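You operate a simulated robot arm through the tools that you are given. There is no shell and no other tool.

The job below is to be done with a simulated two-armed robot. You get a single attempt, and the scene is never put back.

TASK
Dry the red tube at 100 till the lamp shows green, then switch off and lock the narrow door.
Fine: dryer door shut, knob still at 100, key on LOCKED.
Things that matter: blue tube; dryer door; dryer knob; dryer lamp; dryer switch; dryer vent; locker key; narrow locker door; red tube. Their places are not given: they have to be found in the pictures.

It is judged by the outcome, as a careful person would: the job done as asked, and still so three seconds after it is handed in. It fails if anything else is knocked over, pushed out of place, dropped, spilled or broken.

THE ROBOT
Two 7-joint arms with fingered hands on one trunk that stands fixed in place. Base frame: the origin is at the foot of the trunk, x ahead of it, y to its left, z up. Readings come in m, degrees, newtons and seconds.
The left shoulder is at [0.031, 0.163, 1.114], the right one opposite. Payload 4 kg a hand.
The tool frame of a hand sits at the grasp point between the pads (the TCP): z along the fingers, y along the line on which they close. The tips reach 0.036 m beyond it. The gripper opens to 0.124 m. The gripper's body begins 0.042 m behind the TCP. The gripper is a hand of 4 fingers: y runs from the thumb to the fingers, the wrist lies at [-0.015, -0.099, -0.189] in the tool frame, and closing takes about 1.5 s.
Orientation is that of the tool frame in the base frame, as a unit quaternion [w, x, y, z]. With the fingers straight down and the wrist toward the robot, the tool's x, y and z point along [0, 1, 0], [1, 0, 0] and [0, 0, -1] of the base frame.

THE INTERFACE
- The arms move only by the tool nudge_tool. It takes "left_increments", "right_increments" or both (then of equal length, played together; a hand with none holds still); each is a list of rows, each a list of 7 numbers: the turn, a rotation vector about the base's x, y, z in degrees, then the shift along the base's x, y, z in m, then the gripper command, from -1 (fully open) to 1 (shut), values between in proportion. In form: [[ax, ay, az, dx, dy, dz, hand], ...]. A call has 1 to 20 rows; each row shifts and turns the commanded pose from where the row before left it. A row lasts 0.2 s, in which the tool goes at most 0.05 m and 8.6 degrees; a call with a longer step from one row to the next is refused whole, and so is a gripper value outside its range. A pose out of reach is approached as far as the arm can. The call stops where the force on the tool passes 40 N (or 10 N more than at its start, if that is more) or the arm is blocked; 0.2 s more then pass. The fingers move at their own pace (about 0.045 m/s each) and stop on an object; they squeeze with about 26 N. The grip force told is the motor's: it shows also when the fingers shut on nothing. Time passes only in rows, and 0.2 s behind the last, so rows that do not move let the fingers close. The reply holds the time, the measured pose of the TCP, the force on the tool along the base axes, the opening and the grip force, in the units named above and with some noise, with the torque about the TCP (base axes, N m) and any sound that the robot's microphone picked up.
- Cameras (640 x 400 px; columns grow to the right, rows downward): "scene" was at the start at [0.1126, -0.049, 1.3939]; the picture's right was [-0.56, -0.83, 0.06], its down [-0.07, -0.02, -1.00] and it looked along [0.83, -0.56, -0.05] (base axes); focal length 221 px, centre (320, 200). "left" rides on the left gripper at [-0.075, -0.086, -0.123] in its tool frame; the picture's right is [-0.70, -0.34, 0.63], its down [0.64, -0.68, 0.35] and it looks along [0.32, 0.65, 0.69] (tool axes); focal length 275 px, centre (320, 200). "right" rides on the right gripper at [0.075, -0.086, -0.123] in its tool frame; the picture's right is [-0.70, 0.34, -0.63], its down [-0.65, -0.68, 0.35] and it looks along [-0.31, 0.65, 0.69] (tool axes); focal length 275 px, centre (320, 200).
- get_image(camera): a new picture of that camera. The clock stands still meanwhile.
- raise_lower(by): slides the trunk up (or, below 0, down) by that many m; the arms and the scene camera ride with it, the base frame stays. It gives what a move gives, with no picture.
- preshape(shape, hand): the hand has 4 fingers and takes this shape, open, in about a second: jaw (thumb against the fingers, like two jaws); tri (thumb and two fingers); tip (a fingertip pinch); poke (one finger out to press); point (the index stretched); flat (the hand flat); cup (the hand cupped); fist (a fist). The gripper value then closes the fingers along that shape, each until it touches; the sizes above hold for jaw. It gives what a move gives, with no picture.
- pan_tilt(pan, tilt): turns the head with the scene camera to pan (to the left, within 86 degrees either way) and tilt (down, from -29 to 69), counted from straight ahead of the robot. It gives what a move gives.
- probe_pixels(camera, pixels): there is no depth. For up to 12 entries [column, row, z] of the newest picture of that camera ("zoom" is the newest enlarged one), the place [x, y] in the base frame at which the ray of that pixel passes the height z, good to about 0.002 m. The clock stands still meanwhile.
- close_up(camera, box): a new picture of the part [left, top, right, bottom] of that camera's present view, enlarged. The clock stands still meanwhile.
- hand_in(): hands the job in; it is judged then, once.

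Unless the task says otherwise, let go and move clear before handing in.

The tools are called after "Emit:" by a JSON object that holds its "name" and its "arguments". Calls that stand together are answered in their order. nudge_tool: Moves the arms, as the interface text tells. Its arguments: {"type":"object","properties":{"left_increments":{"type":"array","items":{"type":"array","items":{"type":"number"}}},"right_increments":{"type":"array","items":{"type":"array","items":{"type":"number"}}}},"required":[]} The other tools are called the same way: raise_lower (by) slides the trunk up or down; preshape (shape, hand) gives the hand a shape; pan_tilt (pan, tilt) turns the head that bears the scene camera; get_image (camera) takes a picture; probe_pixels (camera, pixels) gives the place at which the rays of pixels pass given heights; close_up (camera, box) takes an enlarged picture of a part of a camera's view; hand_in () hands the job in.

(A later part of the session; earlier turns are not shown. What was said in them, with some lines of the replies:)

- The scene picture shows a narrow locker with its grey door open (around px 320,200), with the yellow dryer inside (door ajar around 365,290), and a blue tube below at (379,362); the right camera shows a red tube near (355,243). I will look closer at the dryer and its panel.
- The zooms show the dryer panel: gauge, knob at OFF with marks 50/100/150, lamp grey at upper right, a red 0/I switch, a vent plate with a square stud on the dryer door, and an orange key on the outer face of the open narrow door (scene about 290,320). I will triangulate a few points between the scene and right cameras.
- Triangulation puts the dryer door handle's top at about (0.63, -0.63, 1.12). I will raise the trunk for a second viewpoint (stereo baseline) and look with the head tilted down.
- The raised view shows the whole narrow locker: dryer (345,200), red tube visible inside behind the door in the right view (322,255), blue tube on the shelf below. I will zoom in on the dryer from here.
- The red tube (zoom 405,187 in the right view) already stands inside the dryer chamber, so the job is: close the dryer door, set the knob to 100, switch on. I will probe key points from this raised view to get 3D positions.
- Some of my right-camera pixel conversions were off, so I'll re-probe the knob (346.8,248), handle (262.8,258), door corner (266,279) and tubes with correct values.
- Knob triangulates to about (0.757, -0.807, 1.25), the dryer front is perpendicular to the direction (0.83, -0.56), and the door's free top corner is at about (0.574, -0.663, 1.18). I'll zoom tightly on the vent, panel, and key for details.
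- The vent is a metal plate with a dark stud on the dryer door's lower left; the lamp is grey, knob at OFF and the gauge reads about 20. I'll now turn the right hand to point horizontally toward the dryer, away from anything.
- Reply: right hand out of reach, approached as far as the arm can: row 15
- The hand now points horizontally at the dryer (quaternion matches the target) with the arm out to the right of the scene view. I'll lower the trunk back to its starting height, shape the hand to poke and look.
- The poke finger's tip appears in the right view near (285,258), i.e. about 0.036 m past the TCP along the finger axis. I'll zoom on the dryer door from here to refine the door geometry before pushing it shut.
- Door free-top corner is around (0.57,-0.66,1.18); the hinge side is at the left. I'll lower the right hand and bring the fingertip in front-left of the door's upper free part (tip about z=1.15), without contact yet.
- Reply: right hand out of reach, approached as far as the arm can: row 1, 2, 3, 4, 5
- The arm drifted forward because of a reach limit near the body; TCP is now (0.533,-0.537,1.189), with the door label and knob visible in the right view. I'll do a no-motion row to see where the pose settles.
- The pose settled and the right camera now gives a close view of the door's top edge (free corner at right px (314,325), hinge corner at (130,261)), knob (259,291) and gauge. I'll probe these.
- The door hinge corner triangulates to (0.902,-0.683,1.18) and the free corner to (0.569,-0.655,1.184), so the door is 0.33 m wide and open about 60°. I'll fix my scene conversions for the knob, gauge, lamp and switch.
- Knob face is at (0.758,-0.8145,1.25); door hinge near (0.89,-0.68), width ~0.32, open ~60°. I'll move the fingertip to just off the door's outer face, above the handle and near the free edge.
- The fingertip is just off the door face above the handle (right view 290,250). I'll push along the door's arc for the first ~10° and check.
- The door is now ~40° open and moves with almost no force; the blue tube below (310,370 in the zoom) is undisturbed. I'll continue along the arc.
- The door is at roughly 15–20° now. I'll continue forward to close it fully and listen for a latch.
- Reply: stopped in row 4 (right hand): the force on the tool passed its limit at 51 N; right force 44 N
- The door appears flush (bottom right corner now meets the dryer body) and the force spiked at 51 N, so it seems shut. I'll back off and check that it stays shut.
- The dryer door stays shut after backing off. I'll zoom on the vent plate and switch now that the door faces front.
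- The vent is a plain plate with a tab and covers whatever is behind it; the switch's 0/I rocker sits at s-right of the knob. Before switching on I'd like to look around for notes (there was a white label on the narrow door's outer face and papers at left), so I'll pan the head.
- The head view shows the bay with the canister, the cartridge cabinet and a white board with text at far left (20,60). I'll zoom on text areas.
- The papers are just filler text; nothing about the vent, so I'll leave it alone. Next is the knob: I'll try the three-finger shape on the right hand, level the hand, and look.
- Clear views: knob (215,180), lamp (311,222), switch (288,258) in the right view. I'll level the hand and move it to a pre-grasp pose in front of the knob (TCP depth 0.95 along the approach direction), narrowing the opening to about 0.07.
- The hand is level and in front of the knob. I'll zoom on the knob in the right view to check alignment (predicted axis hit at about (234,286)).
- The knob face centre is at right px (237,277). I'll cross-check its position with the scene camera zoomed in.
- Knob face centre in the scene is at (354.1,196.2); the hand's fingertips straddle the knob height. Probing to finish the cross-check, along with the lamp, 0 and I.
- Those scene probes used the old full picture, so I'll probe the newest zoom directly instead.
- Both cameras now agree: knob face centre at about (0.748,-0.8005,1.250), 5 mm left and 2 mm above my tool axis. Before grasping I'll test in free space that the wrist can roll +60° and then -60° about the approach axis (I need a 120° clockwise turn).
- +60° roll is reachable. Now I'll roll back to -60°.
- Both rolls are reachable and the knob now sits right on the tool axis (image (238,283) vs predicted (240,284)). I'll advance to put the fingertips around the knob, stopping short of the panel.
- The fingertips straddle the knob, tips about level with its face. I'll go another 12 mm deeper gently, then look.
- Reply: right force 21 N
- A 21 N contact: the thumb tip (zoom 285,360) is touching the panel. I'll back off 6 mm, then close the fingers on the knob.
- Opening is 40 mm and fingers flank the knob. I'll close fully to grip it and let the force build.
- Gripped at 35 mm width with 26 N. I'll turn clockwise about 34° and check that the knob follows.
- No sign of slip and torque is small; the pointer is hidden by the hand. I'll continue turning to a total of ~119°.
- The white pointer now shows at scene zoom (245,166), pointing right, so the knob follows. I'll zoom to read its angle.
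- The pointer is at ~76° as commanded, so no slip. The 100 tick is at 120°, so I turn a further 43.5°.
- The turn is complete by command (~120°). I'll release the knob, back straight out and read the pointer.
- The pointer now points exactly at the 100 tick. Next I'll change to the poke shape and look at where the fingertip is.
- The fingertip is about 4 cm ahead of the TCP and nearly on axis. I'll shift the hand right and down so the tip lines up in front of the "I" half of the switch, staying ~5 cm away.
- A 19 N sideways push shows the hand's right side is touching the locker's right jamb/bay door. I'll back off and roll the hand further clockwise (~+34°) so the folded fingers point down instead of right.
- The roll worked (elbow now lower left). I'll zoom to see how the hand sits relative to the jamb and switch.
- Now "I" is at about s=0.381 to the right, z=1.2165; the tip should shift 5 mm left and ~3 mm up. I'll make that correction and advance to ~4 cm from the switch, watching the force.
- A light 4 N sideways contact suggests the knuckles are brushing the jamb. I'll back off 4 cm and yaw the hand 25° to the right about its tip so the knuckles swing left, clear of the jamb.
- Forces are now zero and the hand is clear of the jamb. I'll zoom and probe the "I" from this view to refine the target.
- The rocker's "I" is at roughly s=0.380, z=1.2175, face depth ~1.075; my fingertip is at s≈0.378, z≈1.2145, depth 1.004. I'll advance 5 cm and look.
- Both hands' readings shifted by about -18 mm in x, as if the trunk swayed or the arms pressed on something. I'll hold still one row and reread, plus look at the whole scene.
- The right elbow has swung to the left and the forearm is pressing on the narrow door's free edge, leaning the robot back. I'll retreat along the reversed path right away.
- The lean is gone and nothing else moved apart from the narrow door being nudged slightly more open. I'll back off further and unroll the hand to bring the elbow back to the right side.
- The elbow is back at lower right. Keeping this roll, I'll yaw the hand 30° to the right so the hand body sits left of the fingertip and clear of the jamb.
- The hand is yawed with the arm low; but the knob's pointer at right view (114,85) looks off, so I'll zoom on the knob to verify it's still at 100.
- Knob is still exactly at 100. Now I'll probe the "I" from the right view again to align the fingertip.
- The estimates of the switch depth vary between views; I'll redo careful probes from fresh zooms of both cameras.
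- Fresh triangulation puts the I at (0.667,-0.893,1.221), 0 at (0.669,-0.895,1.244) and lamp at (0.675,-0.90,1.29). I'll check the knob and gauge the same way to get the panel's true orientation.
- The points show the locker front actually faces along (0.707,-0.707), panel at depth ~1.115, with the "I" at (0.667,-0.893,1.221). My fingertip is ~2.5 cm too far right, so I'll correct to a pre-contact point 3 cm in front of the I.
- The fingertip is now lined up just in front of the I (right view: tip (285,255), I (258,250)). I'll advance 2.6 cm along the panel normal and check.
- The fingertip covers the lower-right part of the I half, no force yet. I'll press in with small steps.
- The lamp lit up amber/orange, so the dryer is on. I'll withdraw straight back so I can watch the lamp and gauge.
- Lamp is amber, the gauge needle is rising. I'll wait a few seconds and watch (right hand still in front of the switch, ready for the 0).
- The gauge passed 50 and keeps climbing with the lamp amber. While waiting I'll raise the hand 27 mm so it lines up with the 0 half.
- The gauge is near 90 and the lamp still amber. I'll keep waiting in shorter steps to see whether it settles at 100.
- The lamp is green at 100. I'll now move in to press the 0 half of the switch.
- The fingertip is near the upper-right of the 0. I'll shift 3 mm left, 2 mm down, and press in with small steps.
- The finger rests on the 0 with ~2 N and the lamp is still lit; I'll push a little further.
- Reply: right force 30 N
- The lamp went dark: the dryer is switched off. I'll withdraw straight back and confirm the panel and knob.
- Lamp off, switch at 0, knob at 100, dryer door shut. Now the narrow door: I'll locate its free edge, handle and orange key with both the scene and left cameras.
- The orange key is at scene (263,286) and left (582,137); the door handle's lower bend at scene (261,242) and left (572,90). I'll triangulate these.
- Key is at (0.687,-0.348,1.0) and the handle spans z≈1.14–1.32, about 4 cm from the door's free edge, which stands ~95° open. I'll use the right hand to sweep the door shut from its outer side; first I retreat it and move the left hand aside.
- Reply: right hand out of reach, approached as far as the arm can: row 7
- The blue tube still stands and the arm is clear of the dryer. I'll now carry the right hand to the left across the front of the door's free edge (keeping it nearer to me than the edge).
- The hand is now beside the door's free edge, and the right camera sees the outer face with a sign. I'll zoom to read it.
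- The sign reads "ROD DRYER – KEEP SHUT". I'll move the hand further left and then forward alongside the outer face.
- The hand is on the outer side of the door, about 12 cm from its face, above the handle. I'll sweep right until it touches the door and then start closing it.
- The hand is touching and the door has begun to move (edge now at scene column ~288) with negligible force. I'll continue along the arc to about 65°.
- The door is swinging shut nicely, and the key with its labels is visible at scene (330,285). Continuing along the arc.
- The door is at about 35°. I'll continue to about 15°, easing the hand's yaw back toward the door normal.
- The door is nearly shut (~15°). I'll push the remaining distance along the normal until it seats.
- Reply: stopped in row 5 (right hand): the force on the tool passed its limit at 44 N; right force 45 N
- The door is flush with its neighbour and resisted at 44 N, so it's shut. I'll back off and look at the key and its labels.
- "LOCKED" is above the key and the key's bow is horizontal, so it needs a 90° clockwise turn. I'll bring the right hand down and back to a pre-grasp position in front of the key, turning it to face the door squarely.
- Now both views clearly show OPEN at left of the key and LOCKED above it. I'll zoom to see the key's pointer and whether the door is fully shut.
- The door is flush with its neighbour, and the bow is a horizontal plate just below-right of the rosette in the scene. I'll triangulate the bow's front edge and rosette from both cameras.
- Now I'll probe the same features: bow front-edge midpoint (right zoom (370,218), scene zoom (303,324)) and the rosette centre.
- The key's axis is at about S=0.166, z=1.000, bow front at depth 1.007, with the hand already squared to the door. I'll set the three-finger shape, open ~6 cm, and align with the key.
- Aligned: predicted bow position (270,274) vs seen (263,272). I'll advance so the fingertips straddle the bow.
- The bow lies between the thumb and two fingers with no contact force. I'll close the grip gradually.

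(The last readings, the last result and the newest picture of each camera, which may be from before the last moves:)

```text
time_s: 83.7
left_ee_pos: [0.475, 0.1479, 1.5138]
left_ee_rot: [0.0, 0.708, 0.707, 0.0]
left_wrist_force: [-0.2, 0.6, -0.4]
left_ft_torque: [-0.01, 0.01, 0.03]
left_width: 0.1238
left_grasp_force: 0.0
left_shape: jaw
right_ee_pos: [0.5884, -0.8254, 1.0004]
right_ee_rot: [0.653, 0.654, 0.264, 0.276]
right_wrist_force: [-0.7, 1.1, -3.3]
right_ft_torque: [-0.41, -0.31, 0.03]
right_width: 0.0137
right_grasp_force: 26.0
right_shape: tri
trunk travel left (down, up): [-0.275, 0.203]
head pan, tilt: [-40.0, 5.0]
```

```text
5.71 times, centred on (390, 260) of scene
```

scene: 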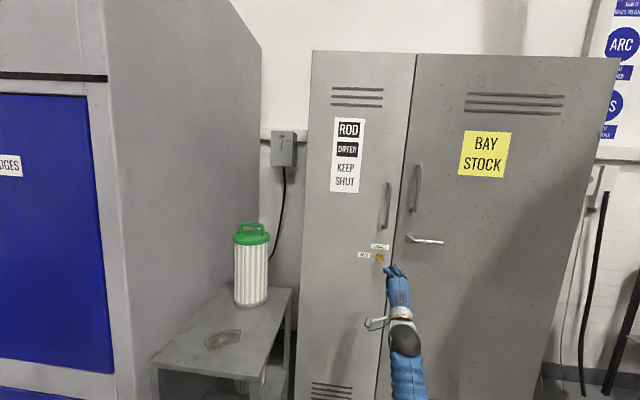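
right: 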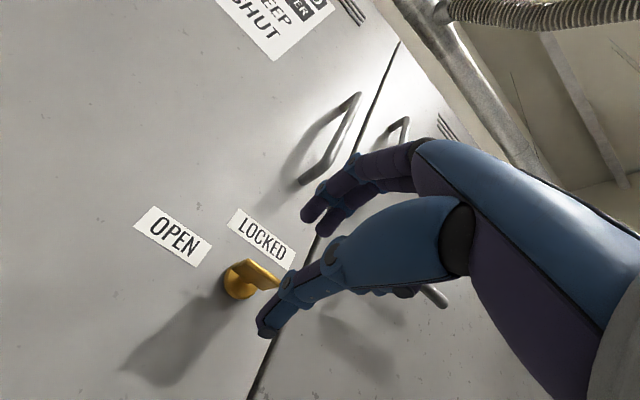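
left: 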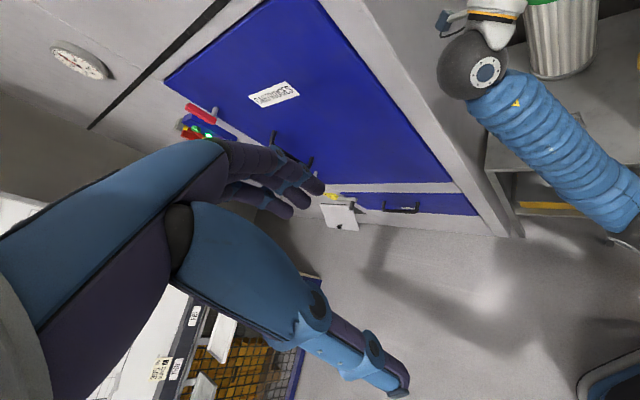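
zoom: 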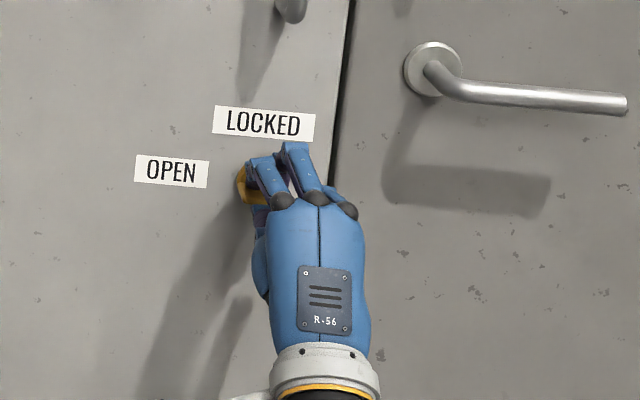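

Gripped (26 N, 14 mm). I'll turn clockwise by about 34° and check.

Emit:
{"name": "nudge_tool", "arguments": {"right_increments": [[6.01, -6.01, 0, 0, 0, 0, 1], [6.01, -6.01, 0, 0, 0, 0, 1], [6.01, -6.01, 0, 0, 0, 0, 1], [6.01, -6.01, 0, 0, 0, 0, 1]]}}

Emit:
{"name": "close_up", "arguments": {"camera": "right", "box": [200, 180, 380, 340]}}

Emit:
{"name": "close_up", "arguments": {"camera": "scene", "box": [350, 225, 430, 295]}}

```text
time_s: 84.7
left_ee_pos: [0.4754, 0.1475, 1.5149]
left_ee_rot: [-0.001, 0.707, 0.707, 0.0]
left_wrist_force: [0.5, -0.7, 0.3]
left_ft_torque: [0.01, 0.02, -0.02]
left_width: 0.1239
left_grasp_force: 0.1
left_shape: jaw
right_ee_pos: [0.5907, -0.8245, 1.0003]
right_ee_rot: [0.543, 0.704, 0.058, 0.455]
right_wrist_force: [-4.9, 10.8, -12.6]
right_ft_torque: [-0.27, -0.19, -0.29]
right_width: 0.0144
right_grasp_force: 25.9
right_shape: tri
trunk travel left (down, up): [-0.275, 0.203]
head pan, tilt: [-40.0, 5.0]
```

```text
2.50 times, centred on (290, 260) of right
```

zoom: 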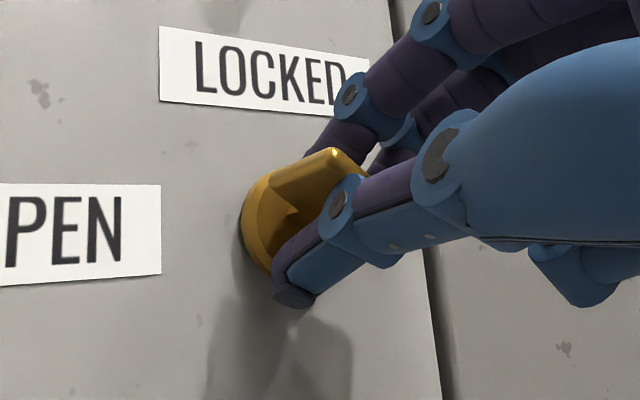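

```text
5.71 times, centred on (390, 260) of scene
```

zoom: 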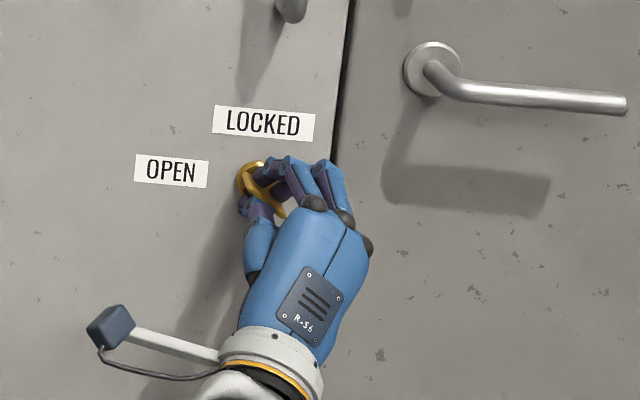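

The key follows the hand. Some 11 N pushing back from the door, so I'll ease back 2 mm and continue another 34°, watching the elbow.

Emit:
{"name": "nudge_tool", "arguments": {"right_increments": [[6.01, -6.01, 0, -0.0007, 0.0007, -0.001, 1], [6.01, -6.01, 0, -0.0007, 0.0007, -0.001, 1], [6.01, -6.01, 0, 0, 0, 0, 1], [6.01, -6.01, 0, 0, 0, 0, 1]]}}

Emit:
{"name": "get_image", "arguments": {"camera": "scene"}}

Emit:
{"name": "close_up", "arguments": {"camera": "scene", "box": [350, 225, 430, 295]}}

Emit:
{"name": "close_up", "arguments": {"camera": "right", "box": [200, 180, 380, 340]}}

```text
time_s: 85.7
left_ee_pos: [0.4757, 0.1479, 1.5133]
left_ee_rot: [0.0, 0.707, 0.707, 0.0]
left_wrist_force: [-0.1, 0.0, 0.2]
left_ft_torque: [0.01, 0.03, -0.02]
left_width: 0.1236
left_grasp_force: 0.1
left_shape: jaw
right_ee_pos: [0.5896, -0.8233, 0.9978]
right_ee_rot: [0.385, 0.691, -0.15, 0.593]
right_wrist_force: [3.7, -2.5, -4.2]
right_ft_torque: [-0.09, 0.0, -0.54]
right_width: 0.0134
right_grasp_force: 26.0
right_shape: tri
trunk travel left (down, up): [-0.275, 0.203]
head pan, tilt: [-40.0, 5.0]
```

```text
taken
```

scene: 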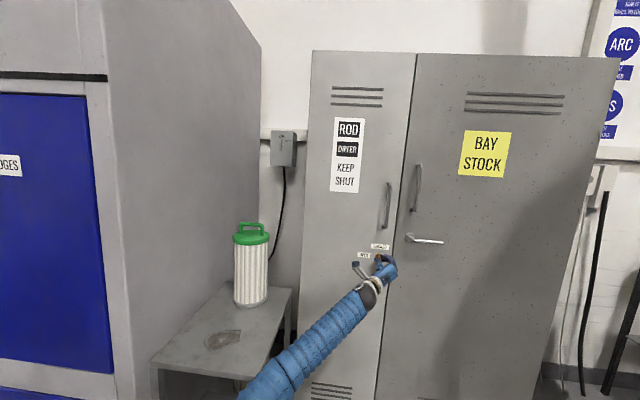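

```text
5.71 times, centred on (390, 260) of scene
```

zoom: 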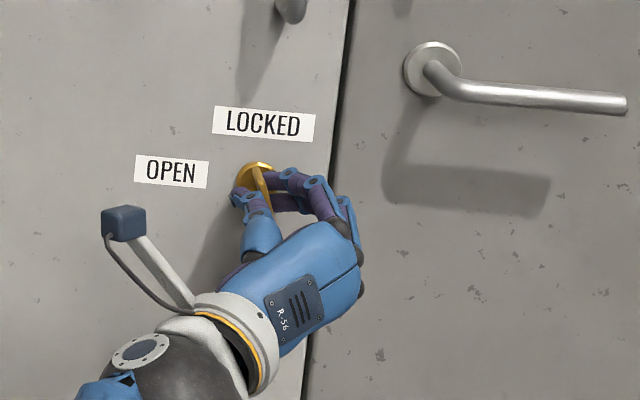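

```text
2.50 times, centred on (290, 260) of right
```

zoom: 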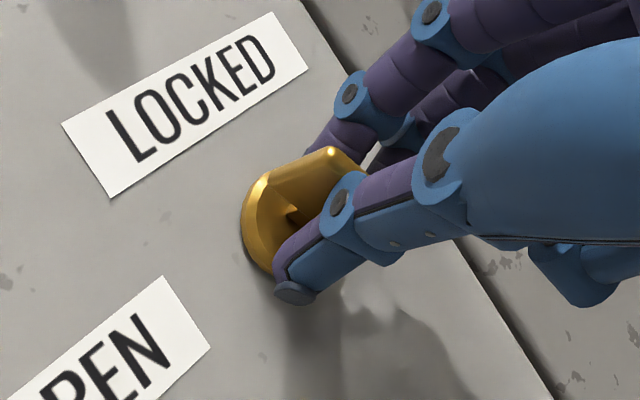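

At ~68° with low forces, arm still clear of the bench. I'll turn the final 22°.

Emit:
{"name": "nudge_tool", "arguments": {"right_increments": [[6.01, -6.01, 0, 0, 0, 0, 1], [6.01, -6.01, 0, 0, 0, 0, 1], [3.54, -3.54, 0, 0, 0, 0, 1]]}}

Emit:
{"name": "get_image", "arguments": {"camera": "scene"}}

Emit:
{"name": "close_up", "arguments": {"camera": "scene", "box": [350, 225, 430, 295]}}

Emit:
{"name": "close_up", "arguments": {"camera": "right", "box": [200, 180, 380, 340]}}

```text
time_s: 86.5
left_ee_pos: [0.4749, 0.1476, 1.5138]
left_ee_rot: [-0.001, 0.707, 0.707, 0.0]
left_wrist_force: [-0.3, -0.1, -0.6]
left_ft_torque: [-0.02, 0.0, 0.01]
left_width: 0.1236
left_grasp_force: 0.0
left_shape: jaw
right_ee_pos: [0.5898, -0.8255, 0.9991]
right_ee_rot: [0.266, 0.65, -0.279, 0.655]
right_wrist_force: [4.0, -0.2, -3.5]
right_ft_torque: [-0.02, 0.15, -0.51]
right_width: 0.0132
right_grasp_force: 25.6
right_shape: tri
trunk travel left (down, up): [-0.275, 0.203]
head pan, tilt: [-40.0, 5.0]
```

```text
taken
```

scene: 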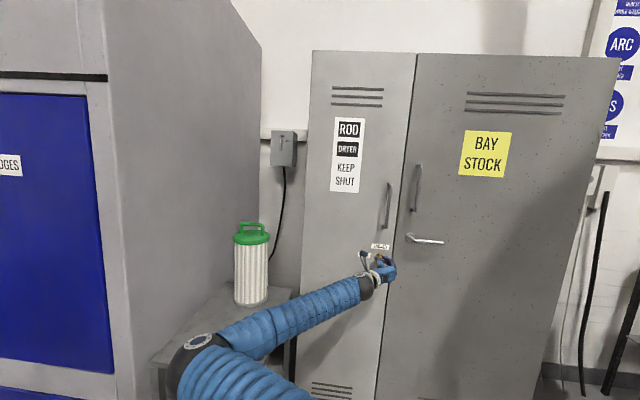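

```text
5.71 times, centred on (390, 260) of scene
```

zoom: 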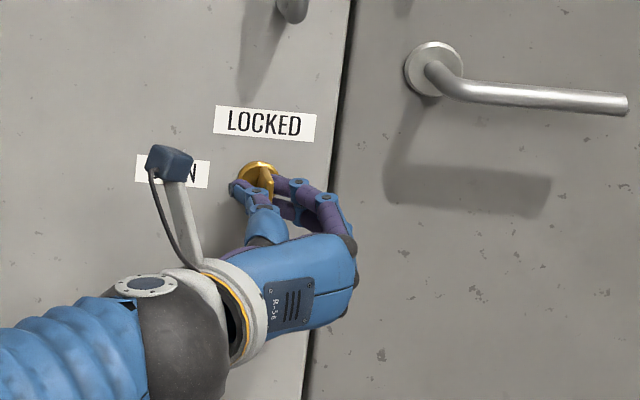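

```text
2.50 times, centred on (290, 260) of right
```

zoom: 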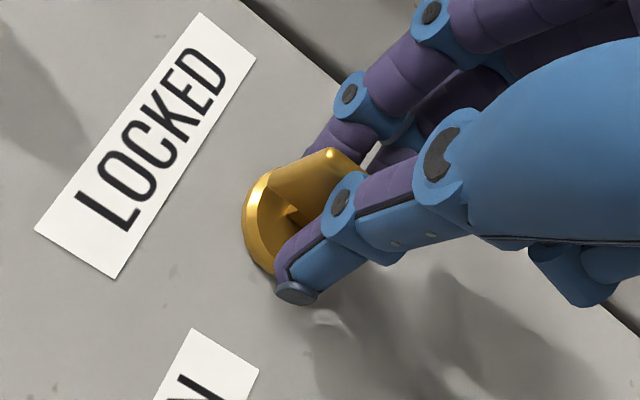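

The hand has rolled 90°, bow vertical, pointing at LOCKED. I'll release and back straight off.

Emit:
{"name": "nudge_tool", "arguments": {"right_increments": [[0, 0, 0, 0, 0, 0, 0.5], [0, 0, 0, 0, 0, 0, 0], [0, 0, 0, 0, 0, 0, 0], [0, 0, 0, 0, 0, 0, 0], [0, 0, 0, -0.0141, 0.0141, 0, 0], [0, 0, 0, -0.0177, 0.0177, 0, 0], [0, 0, 0, -0.0177, 0.0177, 0, 0]]}}

Emit:
{"name": "get_image", "arguments": {"camera": "scene"}}

Emit:
{"name": "get_image", "arguments": {"camera": "right"}}

Emit:
{"name": "close_up", "arguments": {"camera": "scene", "box": [350, 225, 430, 295]}}

```text
time_s: 88.1
left_ee_pos: [0.4739, 0.148, 1.5133]
left_ee_rot: [0.001, 0.707, 0.707, 0.0]
left_wrist_force: [-0.5, 0.6, 1.3]
left_ft_torque: [-0.02, -0.01, -0.02]
left_width: 0.1235
left_grasp_force: 0.1
left_shape: jaw
right_ee_pos: [0.539, -0.7735, 1.0002]
right_ee_rot: [0.266, 0.65, -0.279, 0.655]
right_wrist_force: [0.0, -0.3, 0.2]
right_ft_torque: [0.0, -0.01, -0.03]
right_width: 0.0617
right_grasp_force: 0.0
right_shape: tri
trunk travel left (down, up): [-0.275, 0.203]
head pan, tilt: [-40.0, 5.0]
```

```text
taken
```

scene: 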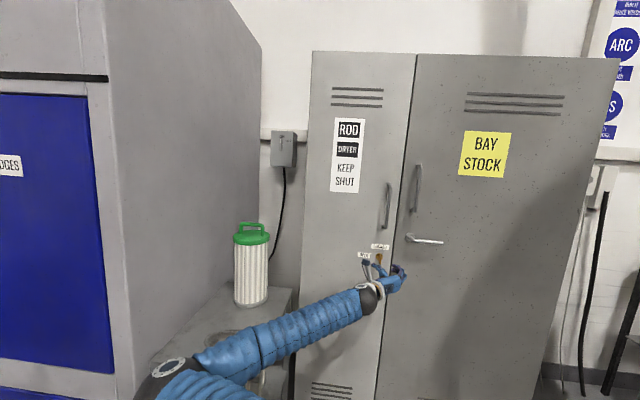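

```text
taken
```

right: 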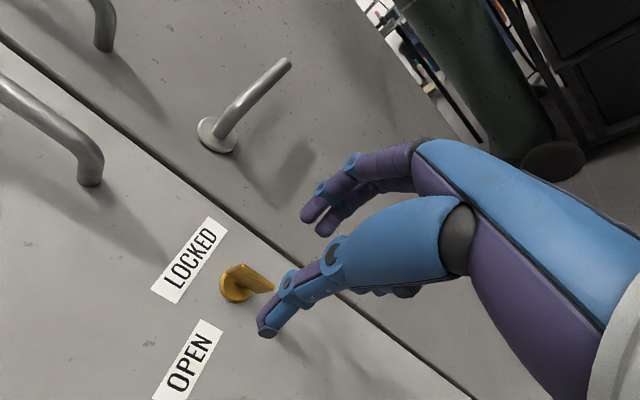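

```text
5.71 times, centred on (390, 260) of scene
```

zoom: 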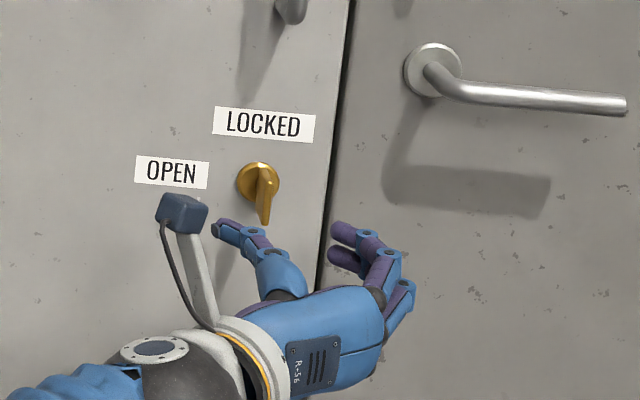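

The key's bow is now vertical, at LOCKED. I'll back off further, unroll the hand, and then verify.

Emit:
{"name": "nudge_tool", "arguments": {"right_increments": [[0, 0, 0, -0.0212, 0.0212, 0, 0], [0, 0, 0, -0.0212, 0.0212, 0, 0], [-6.01, 6.01, 0, 0, 0, 0, 0], [-6.01, 6.01, 0, 0, 0, 0, 0], [-6.01, 6.01, 0, 0, 0, 0, 0], [-6.01, 6.01, 0, 0, 0, 0, 0], [-6.01, 6.01, 0, 0, 0, 0, 0], [-6.01, 6.01, 0, 0, 0, 0, 0], [-6.01, 6.01, 0, 0, 0, 0, 0], [-6.01, 6.01, 0, 0, 0, 0, 0], [-6.01, 6.01, 0, 0, 0, 0, 0], [-6.01, 6.01, 0, 0, 0, 0, 0]]}}

Emit:
{"name": "get_image", "arguments": {"camera": "scene"}}

Emit:
{"name": "close_up", "arguments": {"camera": "scene", "box": [360, 235, 400, 265]}}

Emit:
{"name": "close_up", "arguments": {"camera": "right", "box": [100, 180, 340, 360]}}

```text
time_s: 90.7
left_ee_pos: [0.4748, 0.1478, 1.5145]
left_ee_rot: [0.0, 0.707, 0.707, 0.0]
left_wrist_force: [-0.2, -0.1, 0.1]
left_ft_torque: [-0.02, 0.0, -0.02]
left_width: 0.1239
left_grasp_force: 0.0
left_shape: jaw
right_ee_pos: [0.5009, -0.7365, 0.9999]
right_ee_rot: [0.64, 0.665, 0.235, 0.305]
right_wrist_force: [0.2, 0.6, 0.2]
right_ft_torque: [0.01, 0.01, 0.02]
right_width: 0.0619
right_grasp_force: 0.1
right_shape: tri
right hand out of reach, approached as far as the arm can: row 1
trunk travel left (down, up): [-0.275, 0.203]
head pan, tilt: [-40.0, 5.0]
```

```text
taken
```

scene: 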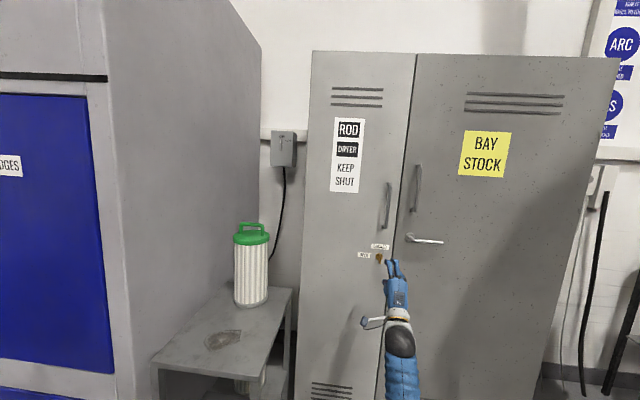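

```text
13.33 times, centred on (380, 250) of scene
```

zoom: 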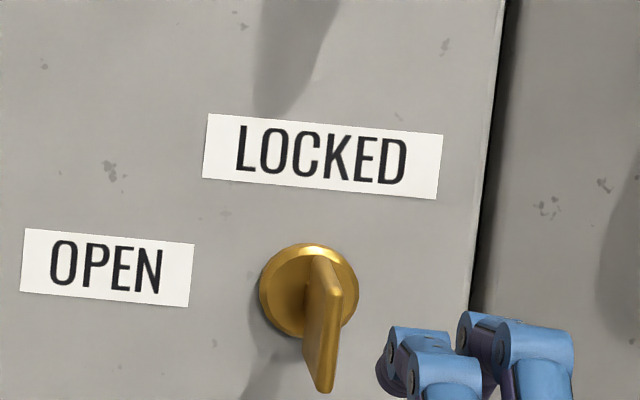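

```text
2.22 times, centred on (220, 270) of right
```

zoom: 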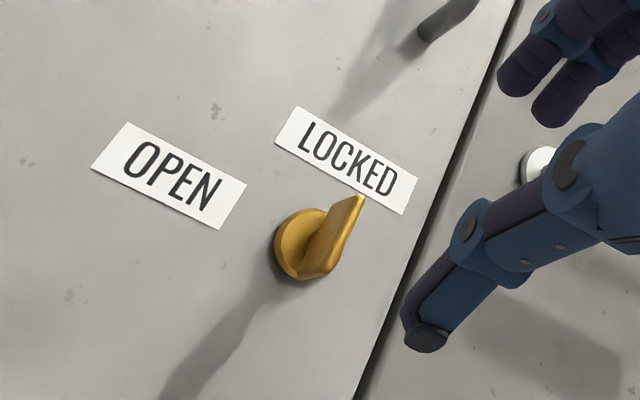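

The key's bow is exactly vertical under LOCKED. I'll double check the door is fully flush along its edge (top, middle and bottom) and that nothing else was disturbed.

Emit:
{"name": "close_up", "arguments": {"camera": "scene", "box": [395, 40, 435, 65]}}

Emit:
{"name": "close_up", "arguments": {"camera": "right", "box": [200, 0, 420, 180]}}

Emit:
{"name": "get_image", "arguments": {"camera": "right"}}

Emit:
{"name": "close_up", "arguments": {"camera": "scene", "box": [290, 300, 420, 400]}}

```text
16.00 times, centred on (415, 52) of scene
```

zoom: 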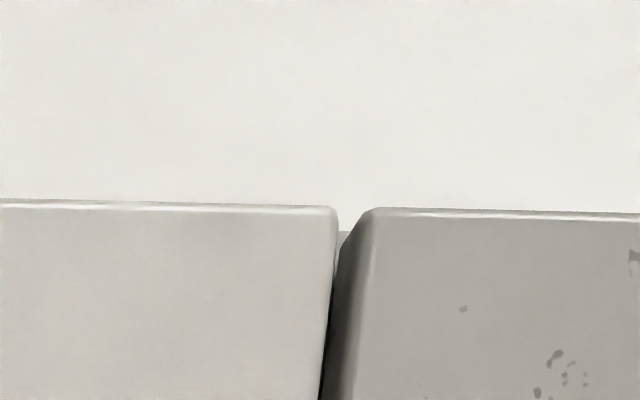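

```text
2.22 times, centred on (310, 90) of right
```

zoom: 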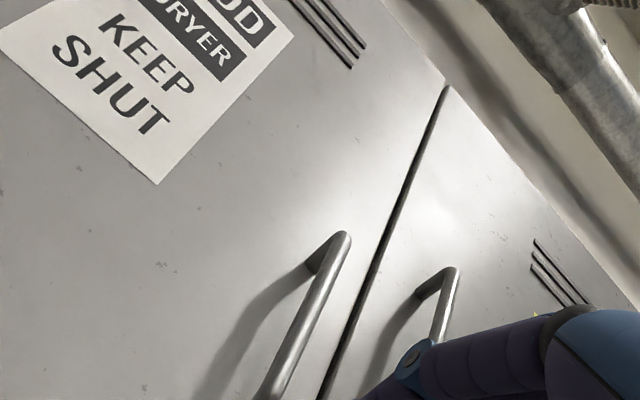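

```text
taken
```

right: 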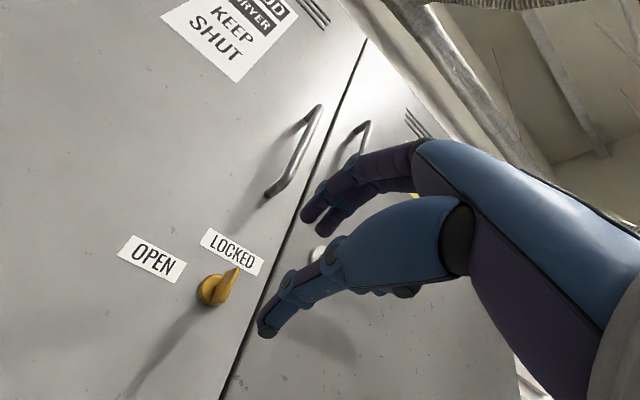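

```text
4.00 times, centred on (355, 350) of scene
```

zoom: 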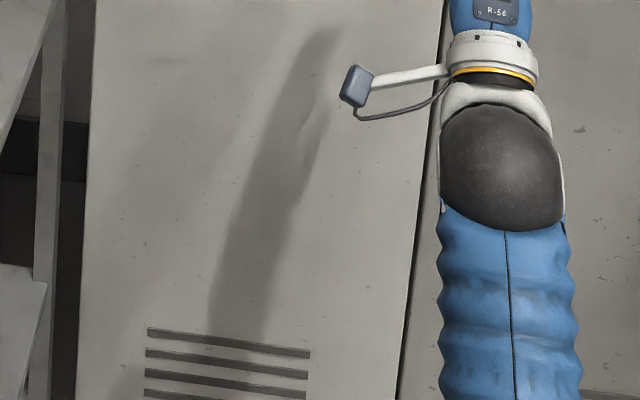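

The narrow door's top edge lines up exactly with its neighbour's, the key is at LOCKED, the canister and surroundings are untouched. I'll move the hand a bit further clear, wait a second and do a last check.

Emit:
{"name": "nudge_tool", "arguments": {"right_increments": [[0, 0, 0, -0.01, 0.01, 0.02, -0.5], [0, 0, 0, -0.01, 0.01, 0.03, -0.5], [0, 0, 0, -0.005, 0.005, 0.03, -0.5], [0, 0, 0, 0, 0, 0, -0.5], [0, 0, 0, 0, 0, 0, -0.5], [0, 0, 0, 0, 0, 0, -0.5], [0, 0, 0, 0, 0, 0, -0.5], [0, 0, 0, 0, 0, 0, -0.5]]}}

Emit:
{"name": "get_image", "arguments": {"camera": "scene"}}

Emit:
{"name": "get_image", "arguments": {"camera": "right"}}

```text
time_s: 92.5
left_ee_pos: [0.4748, 0.1476, 1.5138]
left_ee_rot: [0.0, 0.707, 0.707, 0.001]
left_wrist_force: [-0.7, 0.4, -0.3]
left_ft_torque: [0.0, -0.02, -0.04]
left_width: 0.1238
left_grasp_force: 0.0
left_shape: jaw
right_ee_pos: [0.4744, -0.7144, 1.0788]
right_ee_rot: [0.64, 0.665, 0.234, 0.306]
right_wrist_force: [0.4, 0.0, 0.8]
right_ft_torque: [-0.03, 0.0, -0.02]
right_width: 0.0929
right_grasp_force: 0.0
right_shape: tri
trunk travel left (down, up): [-0.275, 0.203]
head pan, tilt: [-40.0, 5.0]
```

```text
taken
```

scene: 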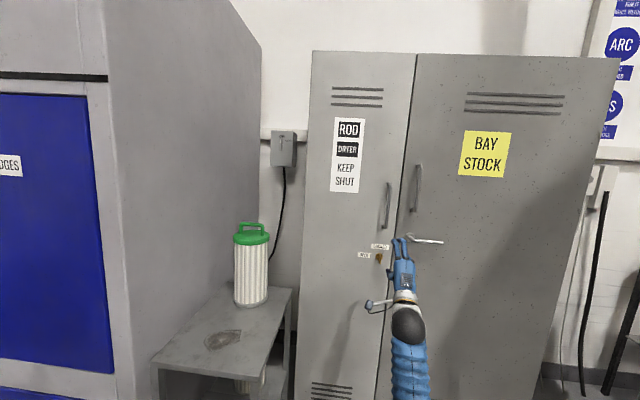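

```text
taken
```

right: 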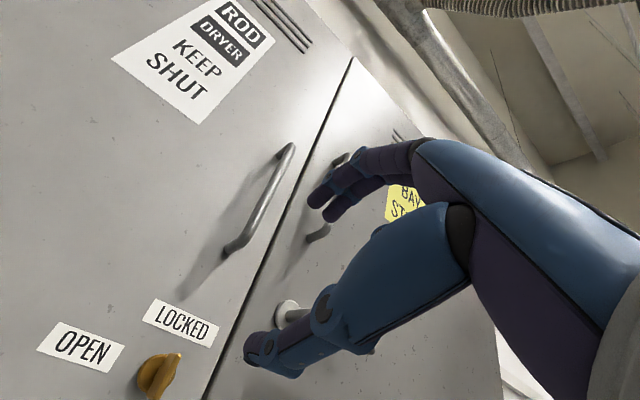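

The last pictures show the narrow door shut and flush, and the key upright at LOCKED (right view 160,375). The dryer behind it was left switched off with its door shut and the knob at 100, and the hands are clear, so I'm handing in.

Emit:
{"name": "hand_in", "arguments": {}}

```text
The job is handed in.
```

The red tube was dried at 100 until the lamp showed green. I then switched the dryer off and locked the narrow door.

- **Dryer:** The red tube was already standing inside, so I only shut the dryer door. The knob still pointed at 100 and the lamp was dark when I last saw the panel, before closing the narrow door.
- **Narrow door:** It is shut and level with the next locker door. The key is upright under LOCKED. I did not tug the door to test the lock.
- **Arm contact:** While I was reaching for the switch, my forearm pushed the narrow door slightly further open. It closed normally afterwards.
- **Left alone:** I did not move the vent. The blue tube was still standing when I last saw it, before the door closed, and the green-lidded canister beside the locker is where it was.
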